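You operate a simulated robot arm through the tools that you are given. There is no shell and no other tool. Be economical: measure what you need, move in short steps, check, and stop when the job is done.

You are at the controls of a simulated robot arm. One attempt, no reset.

Task
Set the mill to fine, grind pepper up to the white dish's ring and stand the dish on the plate.
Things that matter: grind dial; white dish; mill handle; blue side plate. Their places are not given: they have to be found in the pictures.

Only the result counts: the job must be done as asked and must still hold three seconds after the hand-in. Knocking over, shifting, dropping, spilling or breaking anything else fails it.

Robot
A 7-joint arm with a two-finger parallel gripper, fixed in place. Base frame: the origin is at the foot of the arm, x ahead of it, y to its left, z up; the work surface is at about z = 75. Readings come in cm, degrees, newtons and seconds.
Its first joint turns from -166.0 to 166.0 degrees. Payload 4.4 kg.
The TCP is the grasp point between the finger pads, 2.3 cm short of the fingertips. In the tool frame z runs along the fingers and y along their closing line. The gripper opens to 9.4 cm. The fingers are 3.8 cm wide and 1 cm thick; the gripper's body (5.4 by 9.6 cm) begins 3.9 cm behind the TCP.
Orientation is told as [roll, pitch, yaw] about the base's x, y, z axes, in that order, counted from this pose: with the fingers straight down and closing along the base's y, the tool's x points along the base's -x, its y along +y and its z along -z.

Tools
- The arm moves only by the tool servo_tool. Its argument "series" is a list of rows, each an object of numbers (a shift or turn left out is 0, a gripper value left out holds the last): "x", "y", "z": the shift along the base's x, y, z in m; "rx", "ry", "rz": the turn, a rotation vector about the base's x, y, z in degrees. In form: [{"x": .., "y": .., "z": .., "rx": .., "ry": .., "rz": ..}, ...]. A call has 1 to 10 rows; each row shifts and turns the commanded pose from where the row before left it. "grip" is the finger opening in m, from 0 to 0.094, set as the call begins (left out, the last holds). A row lasts 0.2 s, in which the tool goes at most 5 cm and 8.6 degrees; a call with a longer step from one row to the next is refused whole, and so is a gripper value outside its range. A pose out of reach is approached as far as the arm can. The call stops where the force on the tool passes 40 N (or 10 N more than at its start, if that is more) or the arm is blocked; 0.2 s more then pass. Each finger travels about 7.2 cm/s and halts on what it meets, pressing with about 43 N; the grip force reading is that of the motor and also rises with nothing between the fingers. The clock runs only during rows and for 0.2 s after the last one: add rows that do not move to give the fingers time. It gives the time, the measured TCP pose, the force on the tool (base axes), the opening and the grip force at its end, in the units of the frame above (readings bear some noise), and new pictures: "pictures" is both (left out), scene, wrist or none.
- Cameras (640 x 400 px; columns grow to the right, rows downward): "scene" is fixed at [39.83, -49.7, 153.04]; the picture's right is [0.95, -0.30, 0.00], its down [-0.14, -0.44, -0.89] and it looks along [0.26, 0.85, -0.46] (base axes); focal length 373 px, centre (320, 200). "wrist" rides on the gripper at [-3.9, 0, -4.4] in the tool frame; the picture's right is [0.00, -1.00, 0.00], its down [0.97, 0.00, -0.24] and it looks along [0.24, 0.00, 0.97] (tool axes); focal length 218 px, centre (320, 200).
- locate(camera, pixels): for up to 12 pixels [column, row] of the newest picture of that camera ("zoom" is the newest enlarged one), the place [x, y, z] in the base frame of the surface seen there, good to about 0.3 cm, but the place of the scene camera against the robot may be out by one fixed shift of up to 1.2 cm in any direction. No time passes.
- zoom(camera, box): a new picture of the part [left, top, right, bottom] of that camera's present view, enlarged. No time passes.
- hand_in(): hands the job in; it is judged then, once.

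Work in short steps. Measure before you move; look again where a grasp or a placing could have gone wrong, and mend it. You have 80 turns and 120 pictures in all, those below and enlarged ones among them. Open the gripper and draw the arm clear of the work before you hand the job in, unless the task says otherwise; then end with one line.

The tools are called after ">>>" as name(argument=value, ...) on one line, values as JSON. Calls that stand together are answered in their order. servo_tool: Moves the arm, as the interface text tells. Its arguments: {"type":"object","properties":{"series":{"type":"array","items":{"type":"object","properties":{"x":{"type":"number"},"y":{"type":"number"},"z":{"type":"number"},"rx":{"type":"number"},"ry":{"type":"number"},"rz":{"type":"number"}}}},"grip":{"type":"number"},"pictures":{"type":"string","enum":["both","scene","wrist","none"]}},"required":["series"]} The other tools are called the same way: locate (camera, pixels) gives the place of the surface under pixels of a picture; zoom (camera, box) takes an enlarged picture of a part of a camera's view; hand_in () hands the job in.

At the start:

```text
time: 0.0
eef_pos: [84.11, 17.57, 120.47]
tool_rot: [0.0, 0.0, 0.1]
ft_force: [-0.2, -0.4, -0.4]
finger_gap: 9.38
finger_force: 0.1
```

scene: 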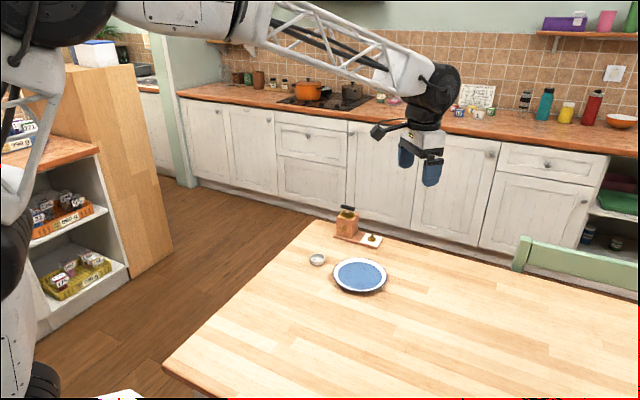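
wrist: 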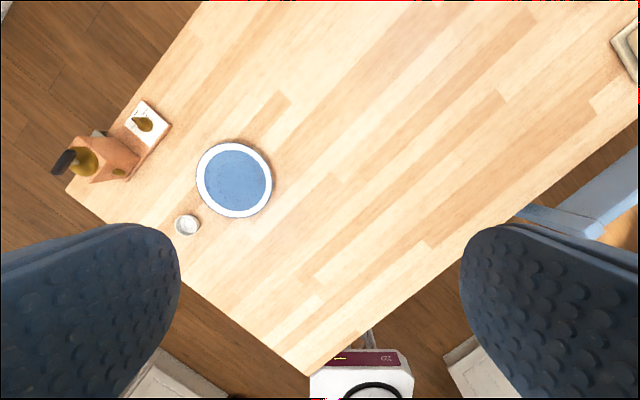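

The mill is at about (347,220) in the scene, the dish at (317,259), the plate at (360,275). I zoom in on them with both cameras.

>>> zoom(camera="scene", box=[290, 195, 410, 300])

>>> zoom(camera="wrist", box=[40, 80, 290, 250])

>>> locate(camera="wrist", pixels=[[66, 160], [85, 162], [120, 160], [143, 124], [186, 225], [177, 218], [234, 180], [200, 180], [270, 180], [120, 173], [160, 108], [200, 230]])

>>> locate(camera="scene", pixels=[[348, 208], [347, 215], [345, 226], [372, 238], [317, 259], [360, 275], [335, 276], [386, 276]])

```text
3.81 times, centred on (350, 248) of scene
```

zoom: 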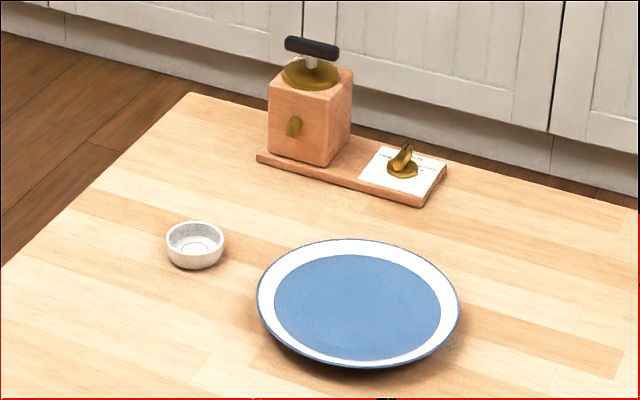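

```text
2.35 times, centred on (165, 165) of wrist
```

zoom: 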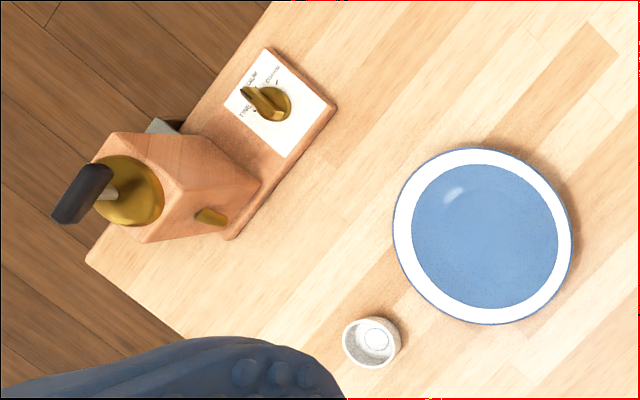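

```text
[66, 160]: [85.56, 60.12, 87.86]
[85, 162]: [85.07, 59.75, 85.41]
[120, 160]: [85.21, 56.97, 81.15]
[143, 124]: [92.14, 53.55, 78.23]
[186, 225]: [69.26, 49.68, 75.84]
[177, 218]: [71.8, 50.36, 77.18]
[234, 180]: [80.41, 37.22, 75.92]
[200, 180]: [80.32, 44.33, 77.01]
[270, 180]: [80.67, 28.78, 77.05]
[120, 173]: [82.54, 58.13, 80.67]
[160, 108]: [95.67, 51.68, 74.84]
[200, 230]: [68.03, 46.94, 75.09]
```

```text
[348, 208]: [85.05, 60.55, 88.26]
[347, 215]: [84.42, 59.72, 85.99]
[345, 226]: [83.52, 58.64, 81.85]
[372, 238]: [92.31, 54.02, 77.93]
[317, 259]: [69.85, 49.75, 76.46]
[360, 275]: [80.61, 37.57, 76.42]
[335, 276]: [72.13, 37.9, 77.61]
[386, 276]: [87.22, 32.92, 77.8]
```

The dial and the mill lie about 105 cm from the base axis, past the straight-down reach, so the tool may need to tilt. I move closer to look at the dial.

>>> servo_tool(series=[{"x": -0.01, "y": 0.045, "z": -0.01}, {"x": -0.01, "y": 0.045, "z": -0.01}, {"x": -0.01, "y": 0.045, "z": -0.01}, {"x": -0.01, "y": 0.045, "z": -0.015}, {"y": 0.045, "z": -0.02}, {"y": 0.045, "z": -0.02}, {"z": -0.04}, {}, {}])

>>> zoom(camera="wrist", box=[160, 0, 400, 150])

```text
time: 2.0
eef_pos: [80.0, 44.52, 108.01]
tool_rot: [0.0, 0.0, 0.0]
ft_force: [0.3, -0.5, 0.0]
finger_gap: 9.4
finger_force: 0.0
```

scene: 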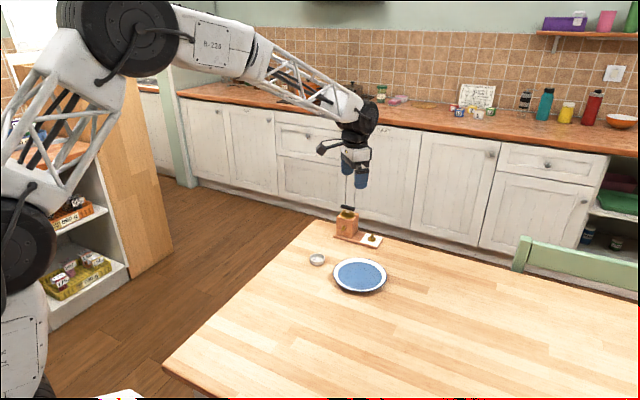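
wrist: 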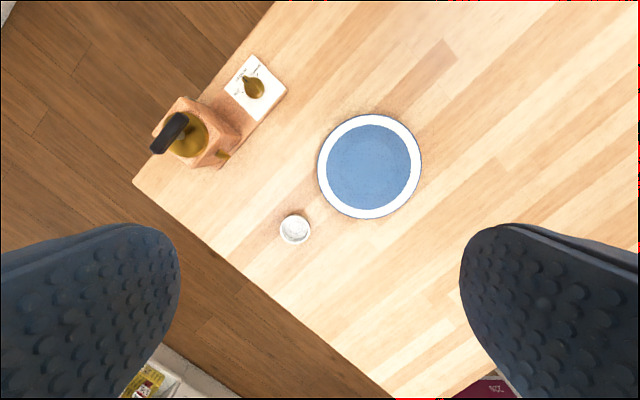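

```text
2.67 times, centred on (280, 75) of wrist
```

zoom: 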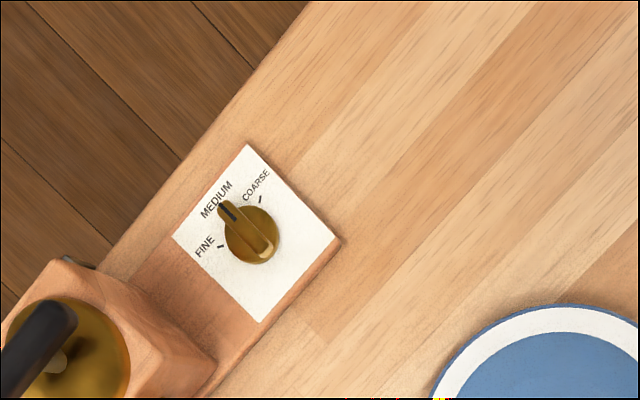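

The pointer is on MEDIUM. The FINE tick is roughly 60° counter-clockwise as seen from above. I test the reach straight down near the dial and look closer.

>>> servo_tool(series=[{"x": 0.02, "y": 0.01, "z": -0.02}, {"x": 0.02, "y": 0.01, "z": -0.02}, {"x": 0.02, "y": 0.01, "z": -0.02}, {"x": 0.02, "y": 0.01, "z": -0.02}, {"x": 0.02, "y": 0.01, "z": -0.02}, {}, {}])

>>> zoom(camera="wrist", box=[150, 0, 470, 200])

```text
time: 3.6
eef_pos: [90.07, 49.69, 97.98]
tool_rot: [0.1, 0.0, 0.1]
ft_force: [0.3, -0.4, 0.0]
finger_gap: 9.4
finger_force: 0.0
```

scene: 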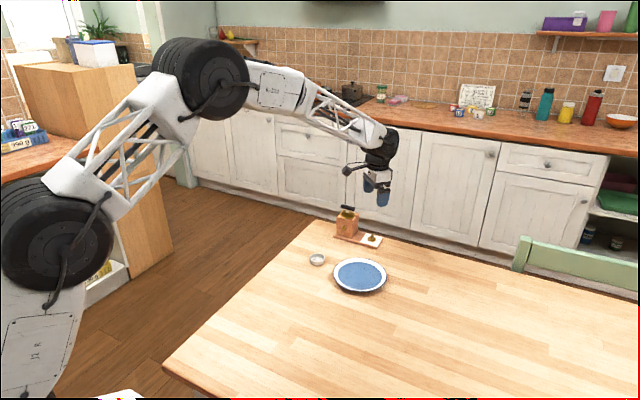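
wrist: 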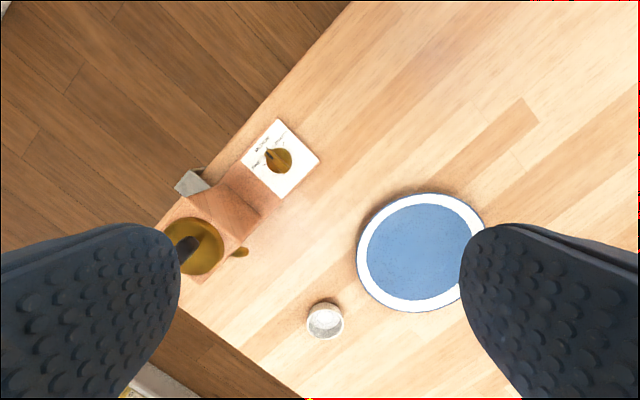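

```text
2.00 times, centred on (310, 100) of wrist
```

zoom: 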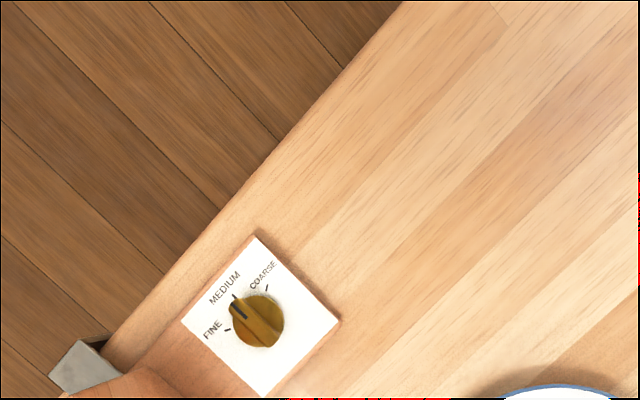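

Straight down reaches 103 cm here. I zoom right in on the dial.

>>> zoom(camera="wrist", box=[230, 110, 330, 210])

```text
4.00 times, centred on (280, 160) of wrist
```

zoom: 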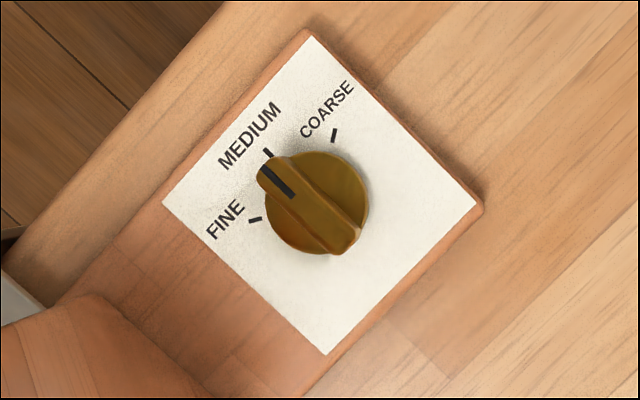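

>>> locate(camera="zoom", pixels=[[270, 172], [345, 243], [308, 207], [345, 185], [290, 230], [255, 220], [267, 153], [335, 136], [310, 45], [170, 205], [325, 350], [475, 205]])

```text
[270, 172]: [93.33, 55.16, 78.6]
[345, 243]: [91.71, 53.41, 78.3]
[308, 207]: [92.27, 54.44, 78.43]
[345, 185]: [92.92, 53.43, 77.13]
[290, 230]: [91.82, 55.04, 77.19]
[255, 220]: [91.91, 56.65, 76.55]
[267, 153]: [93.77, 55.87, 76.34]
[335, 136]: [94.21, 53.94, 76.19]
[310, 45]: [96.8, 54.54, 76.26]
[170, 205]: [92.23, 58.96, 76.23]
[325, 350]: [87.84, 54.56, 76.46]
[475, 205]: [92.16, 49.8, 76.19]
```

Knob fin: centre about (92.3, 54.4), direction 47°, top at 78.5. FINE lies at about +57°. Next I measure the mill body, handle and spout, for clearance and for later.

>>> zoom(camera="wrist", box=[130, 150, 350, 350])

>>> zoom(camera="scene", box=[325, 195, 395, 255])

>>> locate(camera="wrist", pixels=[[188, 193], [236, 236], [200, 282], [240, 240], [200, 240], [188, 244], [200, 225], [210, 205], [240, 252], [325, 306], [325, 335], [342, 320]])

```text
2.00 times, centred on (240, 250) of wrist
```

zoom: 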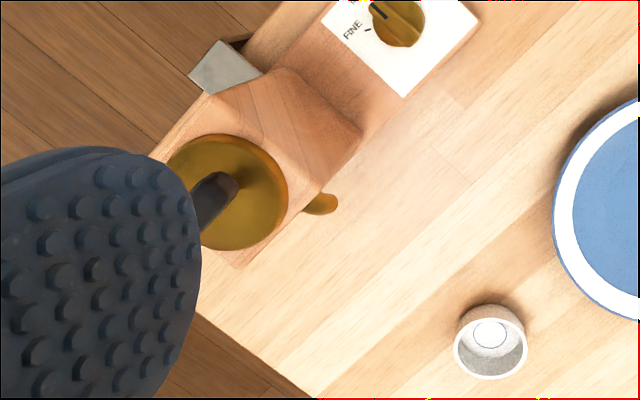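

```text
6.67 times, centred on (360, 225) of scene
```

zoom: 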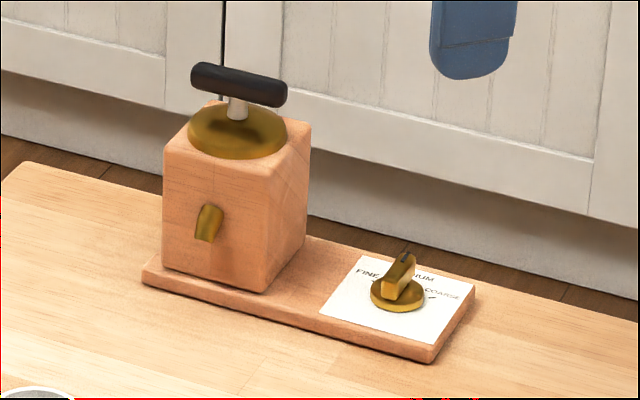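

```text
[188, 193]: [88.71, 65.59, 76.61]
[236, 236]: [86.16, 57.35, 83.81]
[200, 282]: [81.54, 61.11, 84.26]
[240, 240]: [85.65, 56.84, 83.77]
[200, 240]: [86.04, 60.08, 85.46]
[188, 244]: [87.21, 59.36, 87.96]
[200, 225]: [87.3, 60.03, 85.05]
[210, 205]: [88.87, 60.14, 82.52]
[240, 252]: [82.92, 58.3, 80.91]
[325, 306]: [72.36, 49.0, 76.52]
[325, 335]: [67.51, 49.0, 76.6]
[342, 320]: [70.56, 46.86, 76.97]
```

Mill axis is about (85.5, 60.6), 9 cm from the dial, so the gripper body clears it. I yaw by 47° and go above the dial with a narrow opening.

>>> servo_tool(grip=0.035, series=[{"rz": 7.8, "x": 0.005, "y": 0.01}, {"rz": 7.8, "x": 0.005, "y": 0.01}, {"rz": 7.8, "x": 0.005, "y": 0.01}, {"rz": 7.8, "x": 0.005, "y": 0.01}, {"rz": 7.8, "x": 0.002, "y": 0.005}, {"rz": 7.9, "x": 0.0015, "y": 0.002}, {"z": -0.04}, {"z": -0.04}, {"z": -0.03}, {}])

```text
time: 5.8
eef_pos: [92.42, 54.36, 86.86]
tool_rot: [0.0, 0.0, 47.0]
ft_force: [0.1, -0.2, -0.7]
finger_gap: 3.48
finger_force: 0.1
```

scene: 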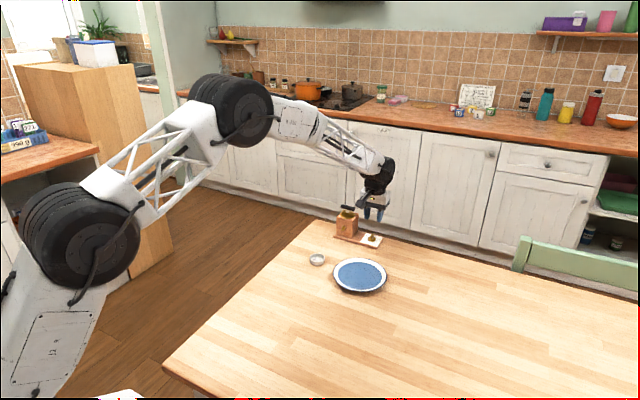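
wrist: 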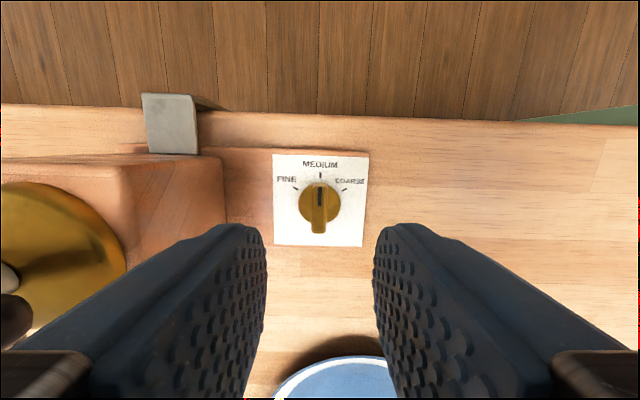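

The fin is aligned with the view and centred between the fingers. I zoom in and locate it again before descending.

>>> zoom(camera="wrist", box=[260, 145, 380, 250])

>>> locate(camera="wrist", pixels=[[320, 187], [319, 210], [319, 229], [335, 205], [303, 205], [296, 189], [320, 175], [344, 190], [4, 305], [130, 160], [20, 230], [222, 158]])

```text
3.81 times, centred on (320, 198) of wrist
```

zoom: 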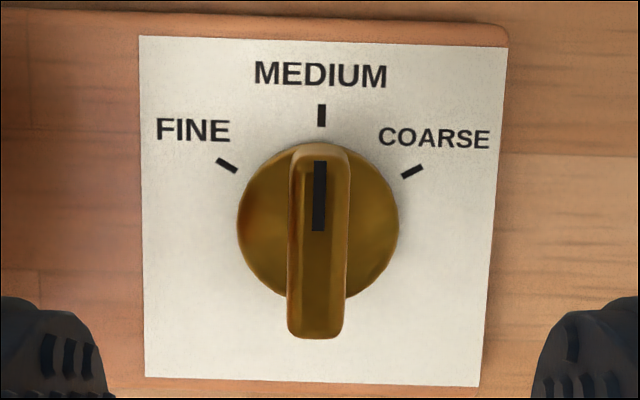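

```text
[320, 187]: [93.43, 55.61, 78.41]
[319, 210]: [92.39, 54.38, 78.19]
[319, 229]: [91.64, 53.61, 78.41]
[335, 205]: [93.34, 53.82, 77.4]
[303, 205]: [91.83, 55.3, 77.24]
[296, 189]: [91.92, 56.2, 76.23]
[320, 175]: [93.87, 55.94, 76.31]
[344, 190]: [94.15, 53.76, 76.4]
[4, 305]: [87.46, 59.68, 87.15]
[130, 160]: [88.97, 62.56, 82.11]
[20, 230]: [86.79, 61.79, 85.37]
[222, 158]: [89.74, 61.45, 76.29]
```

Fin centre is (92.5, 54.5). I descend 7 cm so the fingertips sit just above the disc, then close.

>>> servo_tool(series=[{"x": 0.001, "y": 0.001, "z": -0.025}, {"z": -0.025}, {"z": -0.01}, {"z": -0.009}, {}], pictures="wrist")

>>> servo_tool(grip=0.0, series=[{}, {}, {}], pictures="wrist")

```text
time: 7.0
eef_pos: [92.54, 54.58, 80.06]
tool_rot: [0.0, -0.1, 46.9]
ft_force: [-0.3, 1.0, -0.1]
finger_gap: 3.51
finger_force: 0.2
```

wrist: 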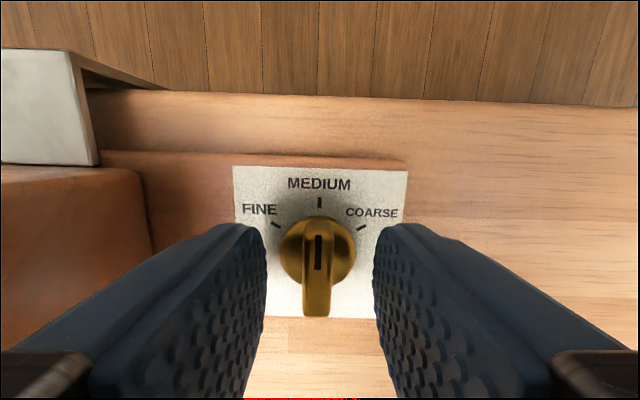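

```text
time: 7.8
eef_pos: [92.55, 54.69, 80.04]
tool_rot: [0.0, 0.0, 47.0]
ft_force: [-16.6, 7.0, 1.1]
finger_gap: 1.01
finger_force: 44.6
```

wrist: 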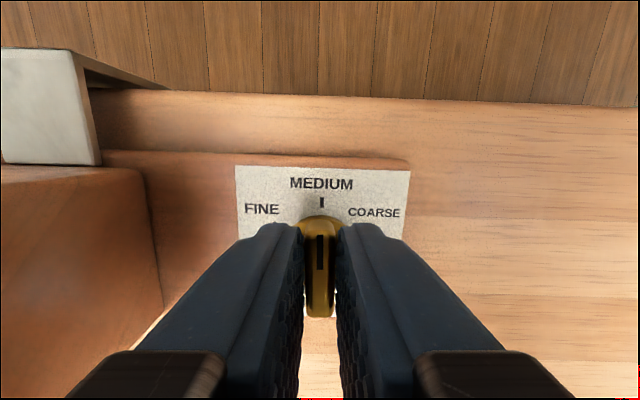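

The fin is held (1.0 cm). I ease off the side force by 1 mm and turn counter-clockwise about 57° in steps.

>>> servo_tool(series=[{"x": -0.001, "y": 0.0005}, {"rz": 7}, {"rz": 7}, {"rz": 7}, {"rz": 7}, {}], pictures="wrist")

```text
time: 9.2
eef_pos: [92.54, 54.61, 80.04]
tool_rot: [0.1, 0.0, 75.0]
ft_force: [3.7, 31.9, -8.5]
finger_gap: 0.98
finger_force: 44.9
```

wrist: 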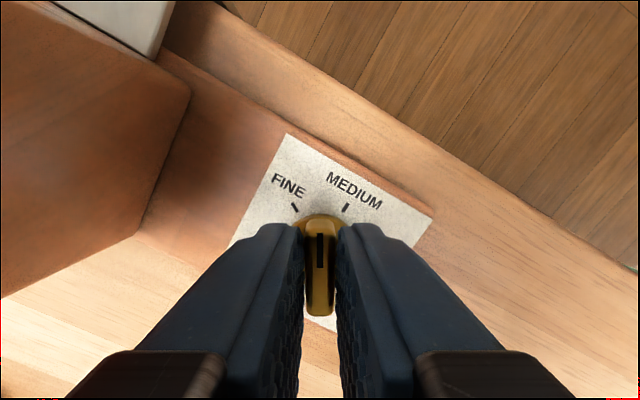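

It turns, but there is a 32 N side force along +y. I yield 1.5 mm that way and see.

>>> servo_tool(series=[{"y": 0.0015}, {}], pictures="none")

```text
time: 9.8
eef_pos: [92.31, 54.61, 80.09]
tool_rot: [0.0, 0.2, 74.9]
ft_force: [-22.8, -2.8, 10.1]
finger_gap: 1.0
finger_force: 45.0
```

The side force has swung to -x; I yield 1.5 mm there and carry on turning.

>>> servo_tool(series=[{"x": -0.0015}, {"rz": 7}, {"rz": 7}, {}], pictures="wrist")

```text
time: 10.8
eef_pos: [92.36, 54.73, 80.05]
tool_rot: [0.0, 0.1, 88.9]
ft_force: [30.6, -4.8, -8.2]
finger_gap: 1.01
finger_force: 44.1
```

wrist: 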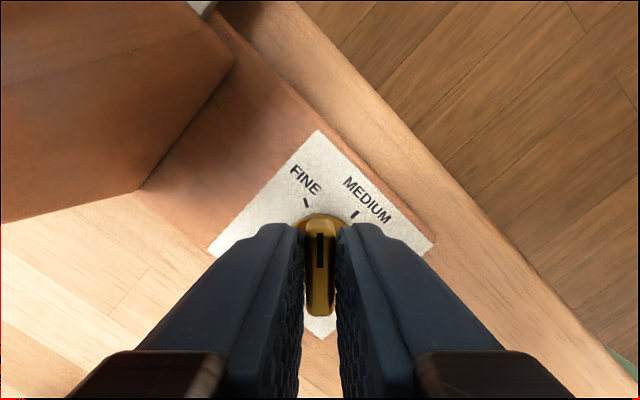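

The pointer is nearing FINE, with about 15° still to go.

>>> servo_tool(series=[{"rz": 5}, {"rz": 5}, {"rz": 3}, {}], pictures="wrist")

>>> zoom(camera="wrist", box=[240, 120, 400, 330])

```text
time: 11.4
eef_pos: [92.34, 54.62, 80.17]
tool_rot: [-0.1, 0.0, 96.9]
ft_force: [11.9, 0.5, -6.0]
finger_gap: 0.99
finger_force: 45.0
stopped in row 2: the force on the tool passed its limit (the readings are from after the stop); the commanded pose is now the measured one
```

wrist: 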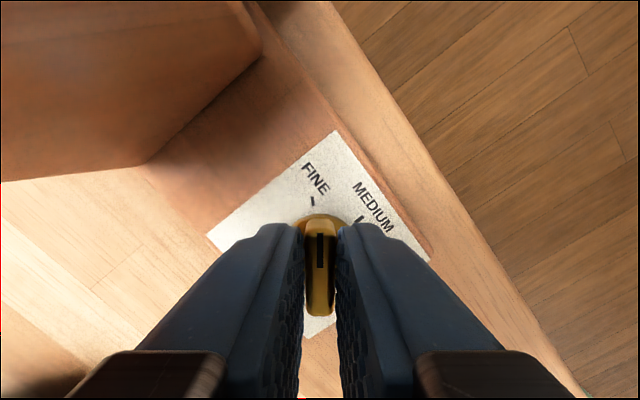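

```text
1.90 times, centred on (320, 225) of wrist
```

zoom: 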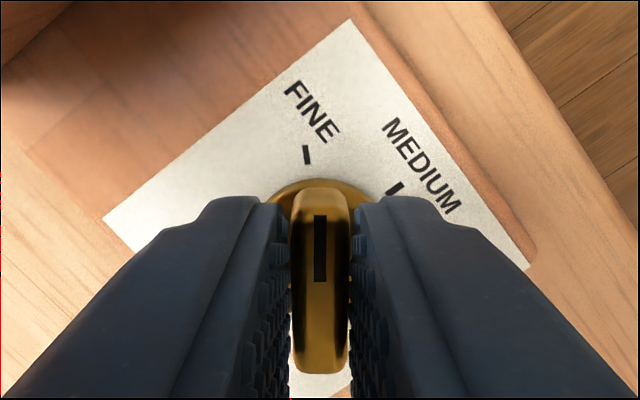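

The tick still leans about 10° left of the pointer. I turn further in small steps.

>>> servo_tool(series=[{"rz": 3}, {"rz": 3}, {"rz": 3}, {}], pictures="wrist")

>>> zoom(camera="wrist", box=[240, 120, 400, 330])

```text
time: 12.4
eef_pos: [92.33, 54.55, 80.17]
tool_rot: [0.0, 0.0, 105.9]
ft_force: [20.3, 0.7, -10.8]
finger_gap: 0.99
finger_force: 45.3
```

wrist: 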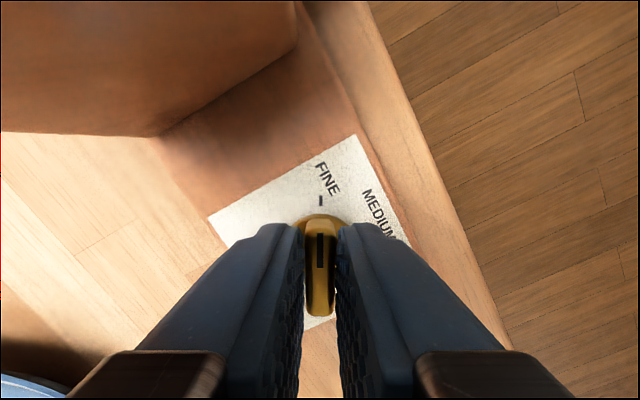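

```text
1.90 times, centred on (320, 225) of wrist
```

zoom: 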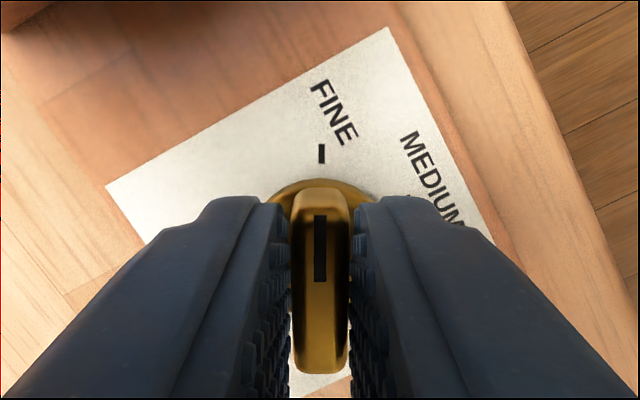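

The pointer and the FINE tick now line up. I release and rise to check.

>>> servo_tool(grip=0.035, series=[{}, {}, {"z": 0.02}, {"z": 0.04}, {"z": 0.04}, {"z": 0.04}, {}], pictures="wrist")

>>> zoom(camera="wrist", box=[260, 120, 400, 240])

```text
time: 14.0
eef_pos: [92.24, 54.66, 94.15]
tool_rot: [-0.1, 0.0, 105.9]
ft_force: [-0.2, 0.5, 0.2]
finger_gap: 3.47
finger_force: 0.0
```

wrist: 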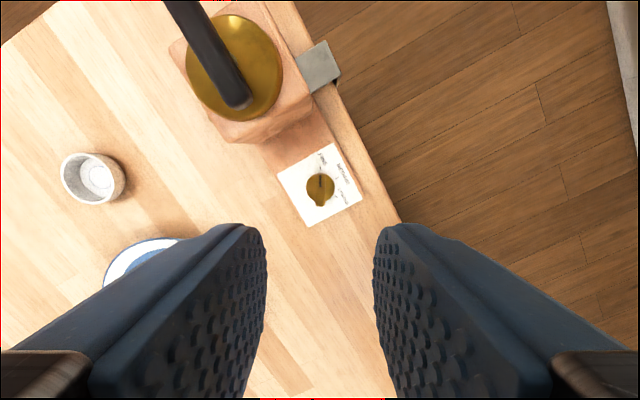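

```text
3.33 times, centred on (330, 180) of wrist
```

zoom: 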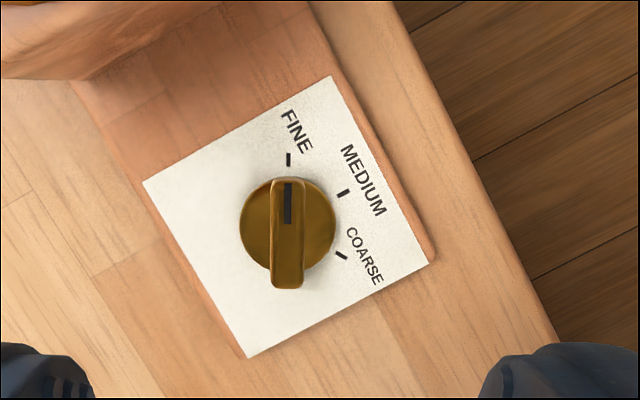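

FINE is set. Next is the dish. I swing back over it with yaw 45°, so the fingers close parallel to the mill's front, and look at the spout, the dish and the gripper's shape.

>>> servo_tool(grip=0.094, series=[{"rz": -7.6, "x": -0.03, "y": -0.015}, {"rz": -7.6, "x": -0.03, "y": -0.01}, {"rz": -7.6, "x": -0.03, "y": -0.01}, {"rz": -7.6, "x": -0.03, "y": -0.01}, {"rz": -7.6, "x": -0.03, "y": -0.01}, {"rz": -7.6, "x": -0.02, "y": -0.01}, {"rz": -7.6, "x": -0.02}, {"rz": -7.7}, {}])

>>> zoom(camera="scene", box=[250, 120, 400, 270])

>>> zoom(camera="wrist", box=[180, 0, 460, 240])

```text
time: 16.0
eef_pos: [73.25, 48.11, 94.21]
tool_rot: [-0.1, -0.1, 44.9]
ft_force: [-0.6, -1.0, -0.8]
finger_gap: 9.41
finger_force: 0.0
```

scene: 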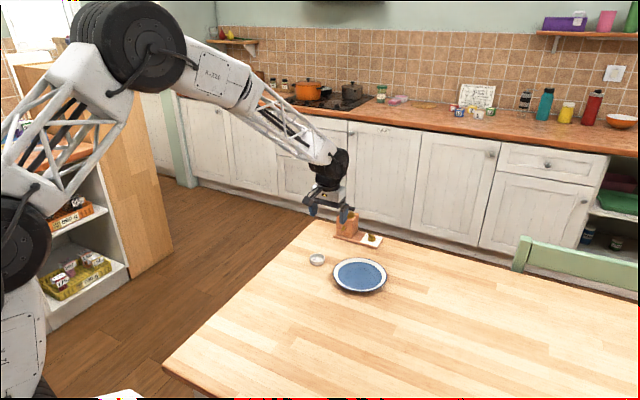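
wrist: 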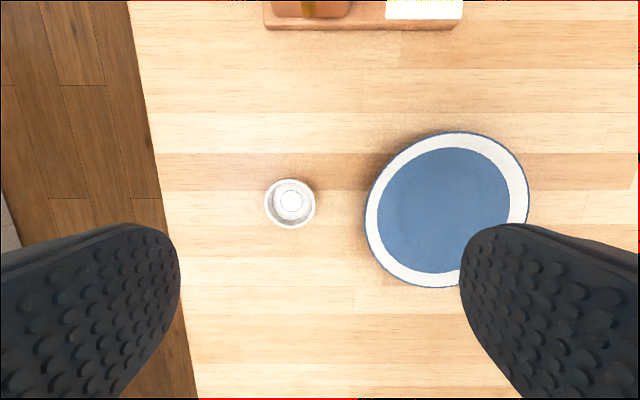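

```text
2.67 times, centred on (325, 195) of scene
```

zoom: 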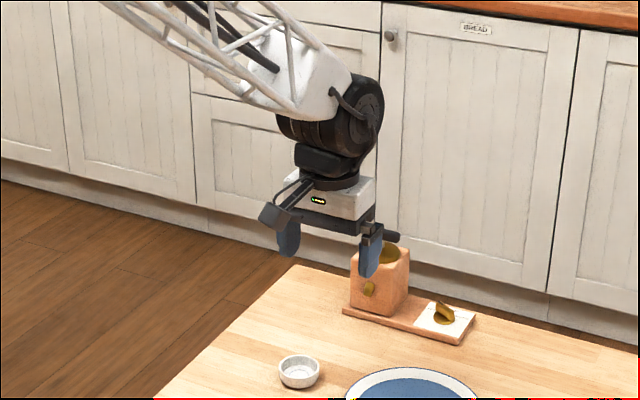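

```text
1.67 times, centred on (320, 120) of wrist
```

zoom: 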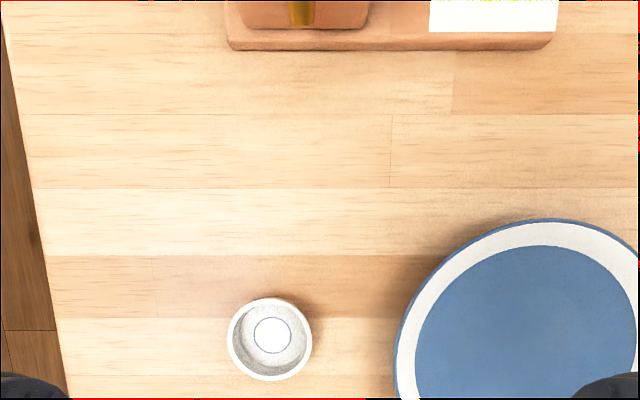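

The dish, the base edge (row 25) and the bottom of the spout are in view. I locate the dish, the base edge and the pod on the gripper, and zoom in on the dish.

>>> locate(camera="zoom", pixels=[[229, 340], [312, 338], [271, 298], [270, 380], [272, 335], [230, 48], [550, 42], [300, 20], [250, 22], [365, 22], [505, 330], [330, 48]])

>>> locate(camera="scene", pixels=[[314, 201], [310, 205], [309, 192], [330, 190], [342, 216], [318, 214], [343, 196]])

>>> zoom(camera="wrist", box=[250, 165, 330, 240])

```text
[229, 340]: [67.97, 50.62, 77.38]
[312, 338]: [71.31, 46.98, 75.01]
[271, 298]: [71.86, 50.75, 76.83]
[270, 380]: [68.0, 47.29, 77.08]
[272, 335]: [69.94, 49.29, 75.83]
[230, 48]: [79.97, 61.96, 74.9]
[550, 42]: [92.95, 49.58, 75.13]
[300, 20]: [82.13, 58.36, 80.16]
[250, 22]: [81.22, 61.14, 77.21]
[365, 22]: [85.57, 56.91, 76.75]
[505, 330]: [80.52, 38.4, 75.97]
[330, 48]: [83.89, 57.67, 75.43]
```

```text
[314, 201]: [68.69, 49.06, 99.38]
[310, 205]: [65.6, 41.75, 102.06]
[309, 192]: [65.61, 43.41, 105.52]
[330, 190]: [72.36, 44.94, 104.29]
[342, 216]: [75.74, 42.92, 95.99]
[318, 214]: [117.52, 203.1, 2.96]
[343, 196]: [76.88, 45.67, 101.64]
```

```text
5.33 times, centred on (290, 202) of wrist
```

zoom: 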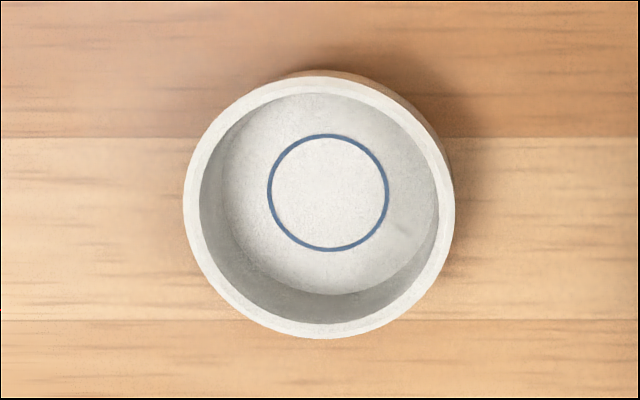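

The dish has a blue ring on its floor, so the pepper heap must grow out to that ring. The fingers can't come straight down under the spout, so a tilted approach is needed. I tilt the tool 59° and take a side look at the spout.

>>> servo_tool(series=[{"rx": 6, "ry": -6}, {"rx": 6, "ry": -6}, {"rx": 6, "ry": -6}, {"rx": 6, "ry": -6}, {"rx": 6, "ry": -6}, {"rx": 6, "ry": -6}, {"rx": 6, "ry": -6, "x": 0.005, "y": 0.01}, {"x": 0.005, "y": 0.013, "z": -0.03}, {"z": -0.02}, {}])

>>> zoom(camera="wrist", box=[230, 90, 430, 250])

```text
time: 18.2
eef_pos: [74.3, 50.16, 89.15]
tool_rot: [-0.2, -59.5, 45.1]
ft_force: [0.1, -0.3, -0.1]
finger_gap: 9.4
finger_force: 0.1
```

scene: 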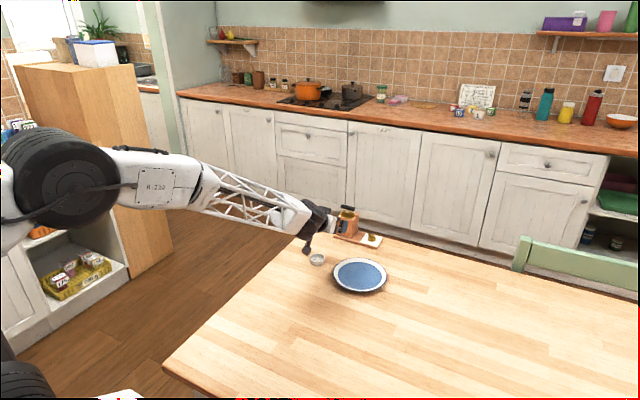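
wrist: 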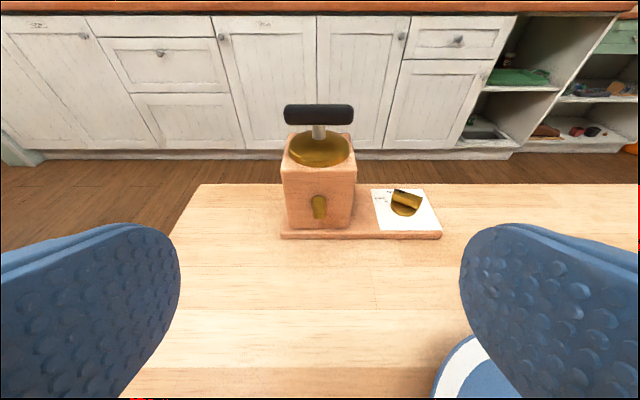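

```text
2.50 times, centred on (330, 170) of wrist
```

zoom: 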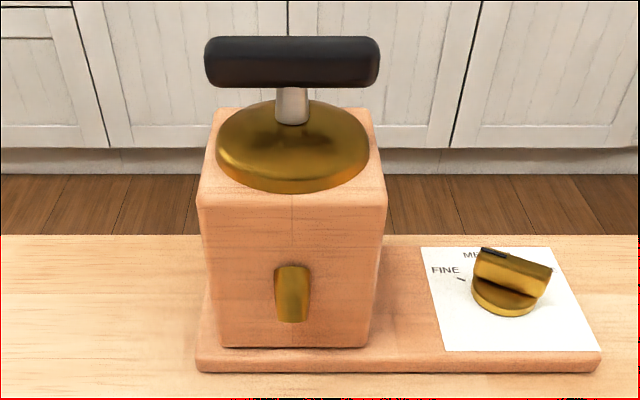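

>>> locate(camera="zoom", pixels=[[293, 270], [293, 295], [292, 320], [250, 300], [350, 300], [293, 335], [293, 366], [210, 58], [375, 58], [292, 55], [292, 185], [292, 105]])

```text
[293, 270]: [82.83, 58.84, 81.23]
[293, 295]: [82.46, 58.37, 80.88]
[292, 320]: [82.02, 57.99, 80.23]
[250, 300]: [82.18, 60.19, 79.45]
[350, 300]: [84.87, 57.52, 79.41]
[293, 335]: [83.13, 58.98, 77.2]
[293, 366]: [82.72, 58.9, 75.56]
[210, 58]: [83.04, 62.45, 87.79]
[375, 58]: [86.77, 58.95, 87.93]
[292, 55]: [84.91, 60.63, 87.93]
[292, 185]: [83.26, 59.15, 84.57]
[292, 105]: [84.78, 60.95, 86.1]
```

Spout outlet is at about (82.0, 58.0, 80.1), the base's front edge is n≈100.1 cm along the 45° direction, and the T-handle axis is about (85.2, 61.0). I reduce the tilt to 30° and go above the dish (69.9, 49.0).

>>> servo_tool(grip=0.075, series=[{"rx": -5.2, "ry": 5.2, "x": -0.02, "y": -0.005}, {"rx": -5.2, "ry": 5.2, "x": -0.02, "y": -0.005}, {"rx": -5.2, "ry": 5.2, "x": -0.007, "y": -0.0046}, {"rx": -5.2, "ry": 5.2}, {"z": -0.03}, {"z": -0.03}, {}])

>>> locate(camera="wrist", pixels=[[320, 200]])

```text
time: 19.8
eef_pos: [69.53, 48.97, 82.91]
tool_rot: [0.0, -29.9, 45.0]
ft_force: [-0.7, 0.7, 0.5]
finger_gap: 7.5
finger_force: 0.1
```

scene: 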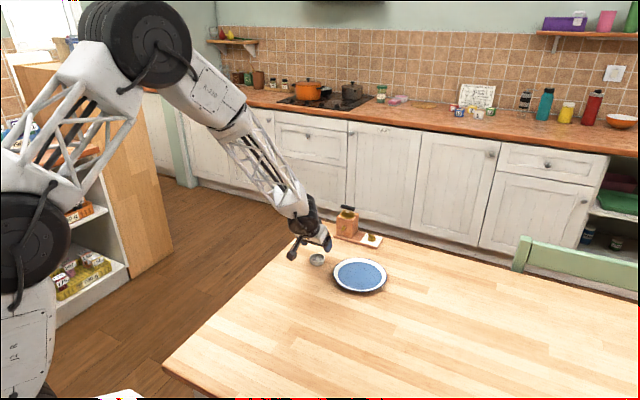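
wrist: 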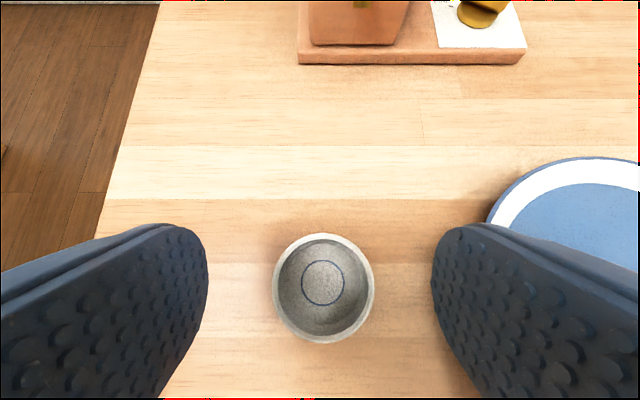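

```text
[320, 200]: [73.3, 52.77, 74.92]
```

The dish sits between the fingers, about 3 px right of centre. I confirm its centre and height.

>>> locate(camera="wrist", pixels=[[275, 288], [372, 288], [323, 236], [323, 340], [323, 285]])

```text
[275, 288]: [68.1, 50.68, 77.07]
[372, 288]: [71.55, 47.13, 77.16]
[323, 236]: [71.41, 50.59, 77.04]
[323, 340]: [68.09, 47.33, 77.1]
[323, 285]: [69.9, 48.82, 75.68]
```

Dish centre is (69.8, 48.93), rim at 77.1. I align, descend to z 78.3 and close.

>>> servo_tool(series=[{"x": -0.001, "y": -0.0037, "z": -0.02}, {"z": -0.018}, {"z": -0.008}, {}], pictures="none")

>>> servo_tool(grip=0.0, series=[{}, {}, {}])

```text
time: 20.8
eef_pos: [69.33, 48.63, 78.45]
tool_rot: [-0.1, -29.9, 45.0]
ft_force: [-0.3, -0.3, 0.6]
finger_gap: 7.5
finger_force: 0.2
```

```text
time: 21.6
eef_pos: [69.41, 48.54, 78.57]
tool_rot: [-0.1, -30.0, 45.0]
ft_force: [0.5, -0.7, 3.1]
finger_gap: 4.74
finger_force: 43.6
```

scene: 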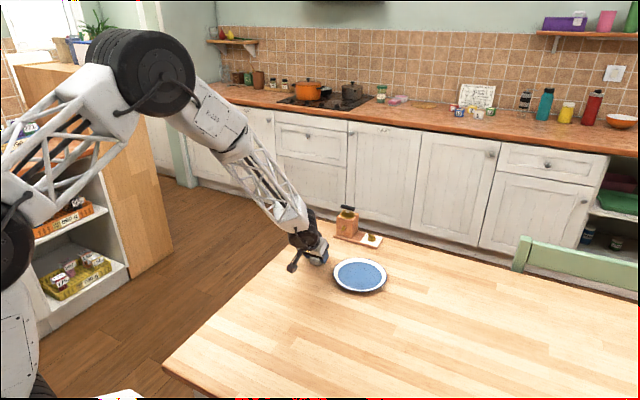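
wrist: 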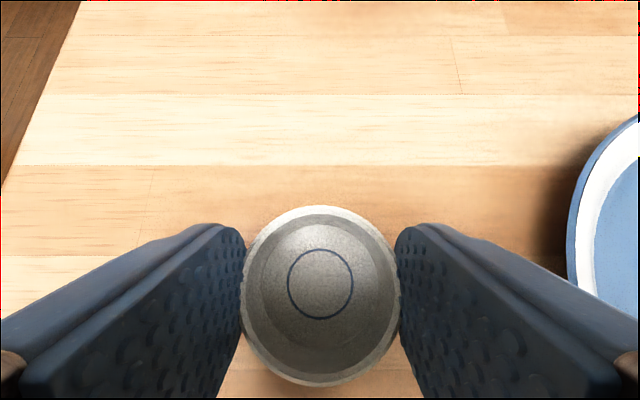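

The dish is held at 4.74 cm. I lift 1 cm and carry it to just in front of the mill, short of the spout.

>>> servo_tool(series=[{"z": 0.01}, {"x": 0.025, "y": 0.016}, {"x": 0.025, "y": 0.017}, {"x": 0.025, "y": 0.017}, {"x": 0.0257, "y": 0.019}, {}, {}])

>>> zoom(camera="scene", box=[300, 190, 400, 270])

>>> locate(camera="wrist", pixels=[[320, 207], [320, 285], [320, 384], [243, 300], [398, 300]])

```text
time: 23.2
eef_pos: [79.57, 55.49, 79.41]
tool_rot: [-0.1, -30.0, 44.9]
ft_force: [-1.0, 0.4, -1.0]
finger_gap: 4.76
finger_force: 43.2
```

scene: 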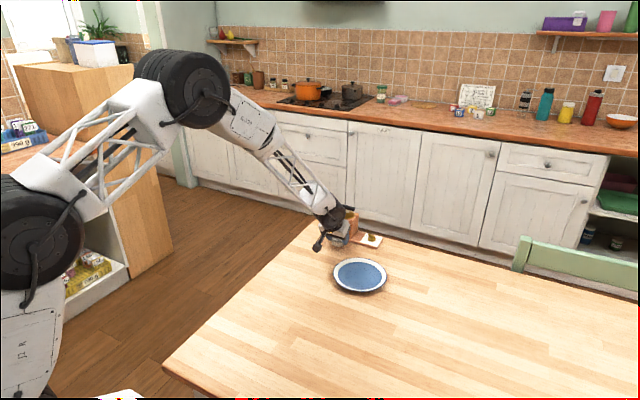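
wrist: 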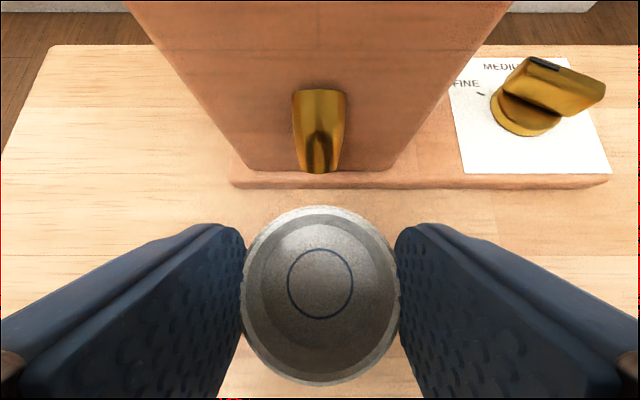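

```text
5.00 times, centred on (350, 230) of scene
```

zoom: 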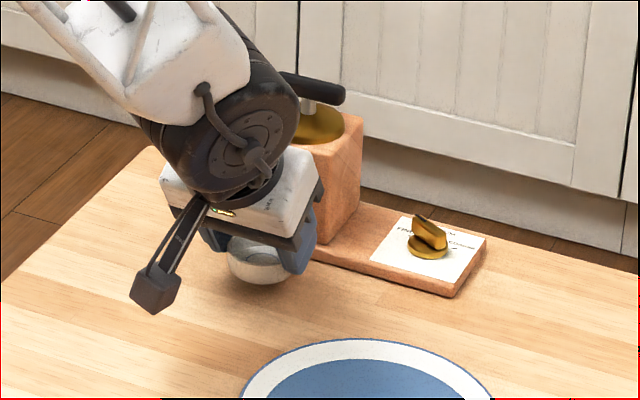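

```text
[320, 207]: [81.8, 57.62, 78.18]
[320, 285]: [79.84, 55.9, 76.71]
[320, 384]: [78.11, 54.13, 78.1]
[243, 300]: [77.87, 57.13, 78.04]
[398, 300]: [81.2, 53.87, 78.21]
```

The spout lines up with the dish's centre column. I measure the spout lip and the base edge again from here.

>>> locate(camera="wrist", pixels=[[320, 170], [308, 165], [332, 165], [320, 150], [320, 120], [320, 95], [270, 185], [370, 182], [420, 182], [320, 186]])

```text
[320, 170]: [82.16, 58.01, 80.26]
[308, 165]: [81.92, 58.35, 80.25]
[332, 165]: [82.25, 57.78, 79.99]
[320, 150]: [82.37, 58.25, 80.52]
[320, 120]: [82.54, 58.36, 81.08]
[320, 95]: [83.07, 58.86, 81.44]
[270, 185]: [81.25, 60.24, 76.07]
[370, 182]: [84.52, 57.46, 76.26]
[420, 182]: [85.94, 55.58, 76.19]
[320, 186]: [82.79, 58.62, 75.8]
```

Base edge is at n≈100.1, so the dish centre goes to n≈97.5, right beside the base. I move in 1.45 cm and lower by 1 cm.

>>> servo_tool(series=[{"x": 0.005, "y": 0.005}, {"x": 0.0052, "y": 0.0052}, {}, {"z": -0.005}, {"z": -0.005}, {}])

>>> locate(camera="wrist", pixels=[[320, 207], [320, 285], [320, 384], [243, 300], [398, 300]])

```text
time: 24.6
eef_pos: [80.56, 56.5, 78.52]
tool_rot: [-0.2, -30.1, 45.0]
ft_force: [-9.3, -11.6, 2.2]
finger_gap: 4.74
finger_force: 42.7
```

scene: 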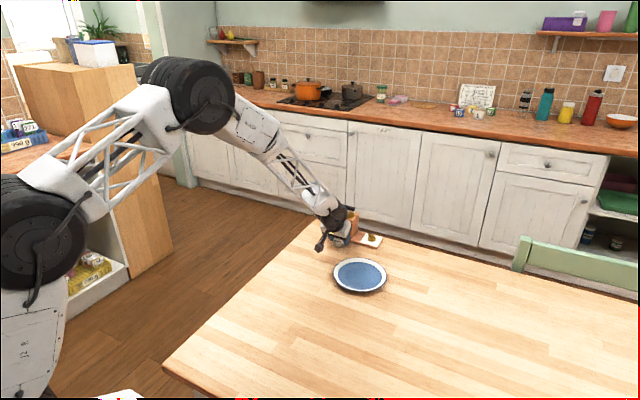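
wrist: 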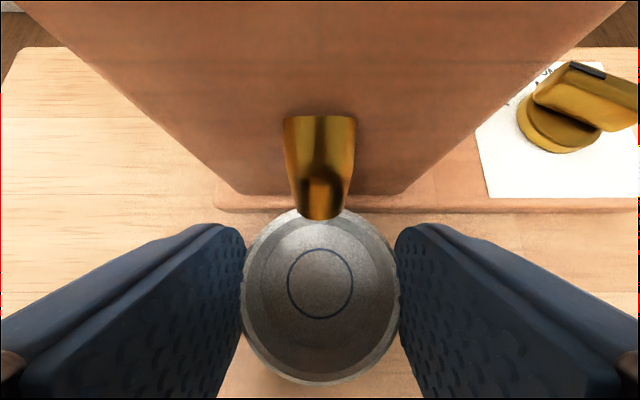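

```text
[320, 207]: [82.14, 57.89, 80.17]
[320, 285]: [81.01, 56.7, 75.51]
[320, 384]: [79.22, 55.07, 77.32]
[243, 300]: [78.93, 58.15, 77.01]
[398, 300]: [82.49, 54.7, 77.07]
```

The dish is touching the base, with the spout lip over its inside. I release, back out along the tool axis and look.

>>> servo_tool(grip=0.07, series=[{}, {}, {"x": -0.007, "y": -0.007, "z": 0.017}, {"x": -0.014, "y": -0.014, "z": 0.034}, {"x": -0.014, "y": -0.014, "z": 0.034}, {}])

>>> zoom(camera="wrist", box=[240, 50, 440, 250])

```text
time: 26.0
eef_pos: [76.87, 53.09, 87.06]
tool_rot: [-0.1, -30.0, 45.0]
ft_force: [0.2, 1.3, 0.1]
finger_gap: 6.98
finger_force: 0.1
```

scene: 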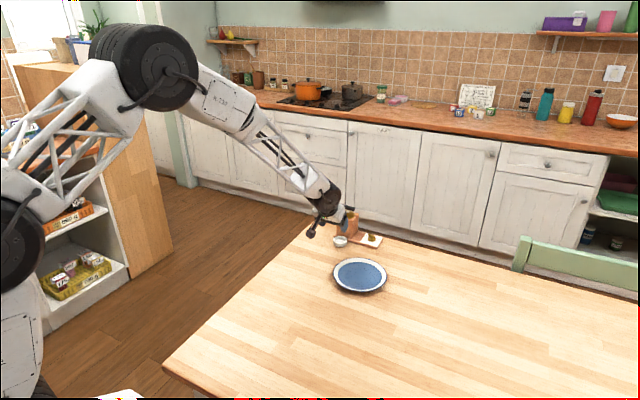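
wrist: 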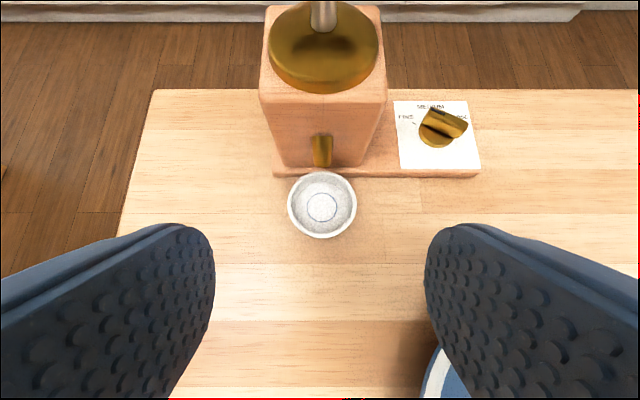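

```text
2.00 times, centred on (340, 150) of wrist
```

zoom: 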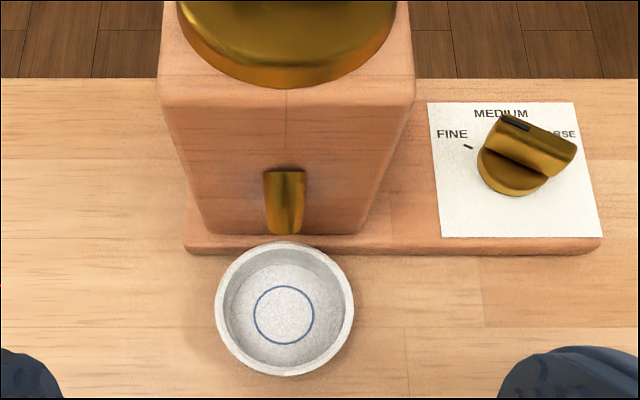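

The dish stands right, with the lip above its inside edge. Now the handle: I rise, level the tool, yaw so the fingers straddle the T-bar (yaw 137°) and stop above it.

>>> servo_tool(grip=0.05, series=[{"z": 0.04}, {"z": 0.04}, {"z": 0.03, "rx": -5.3, "ry": 5.3}, {"z": 0.02, "rx": -5.3, "ry": 5.3}, {"rx": -5.3, "ry": 5.3, "x": 0.02, "y": 0.02}, {"rx": -5.3, "ry": 5.3, "x": 0.02, "y": 0.02}, {"x": 0.02, "y": 0.02}, {"x": 0.023, "y": 0.019}, {}], pictures="none")

>>> servo_tool(series=[{"rz": 8.4}, {"rz": 8.4}, {"rz": 8.4}, {"rz": 8.4}, {"rz": 8.4}, {"rz": 8.4}, {"rz": 8.4}, {"rz": 8.4}, {"rz": 8.4}, {"rz": 8.4}], pictures="none")

>>> servo_tool(series=[{"rz": 8}, {}])

```text
time: 28.0
eef_pos: [85.48, 60.91, 100.04]
tool_rot: [-0.1, 0.0, 45.0]
ft_force: [0.1, 0.0, 1.0]
finger_gap: 5.01
finger_force: 0.1
```

```text
time: 30.2
eef_pos: [85.3, 60.97, 99.96]
tool_rot: [-0.1, 0.0, 129.0]
ft_force: [-0.1, -0.1, 0.1]
finger_gap: 4.99
finger_force: 0.0
```

```text
time: 30.8
eef_pos: [85.32, 60.95, 99.98]
tool_rot: [-0.1, 0.1, 137.1]
ft_force: [0.0, 0.7, 0.4]
finger_gap: 5.01
finger_force: 0.1
```

scene: 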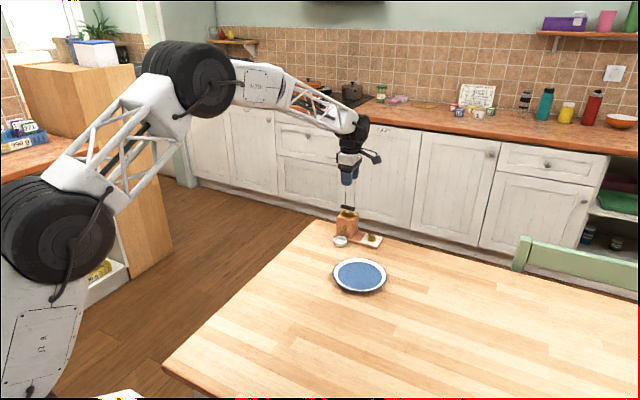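
wrist: 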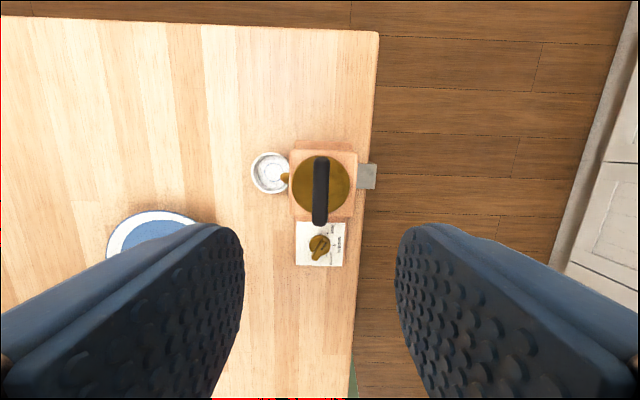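

The bar is centred at column 320 and the dish is visible to the left. I measure the bar.

>>> locate(camera="wrist", pixels=[[320, 160], [320, 190], [320, 221], [314, 190], [327, 190], [295, 185], [347, 185]])

>>> zoom(camera="wrist", box=[240, 130, 400, 280])

```text
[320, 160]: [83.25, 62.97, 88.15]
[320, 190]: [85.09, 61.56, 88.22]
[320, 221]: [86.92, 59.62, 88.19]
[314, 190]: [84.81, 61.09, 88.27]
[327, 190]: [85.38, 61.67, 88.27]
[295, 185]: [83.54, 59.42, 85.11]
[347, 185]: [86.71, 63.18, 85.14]
```

```text
2.67 times, centred on (320, 205) of wrist
```

zoom: 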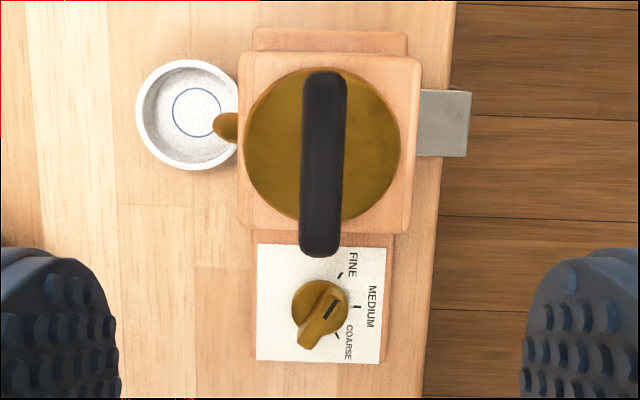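

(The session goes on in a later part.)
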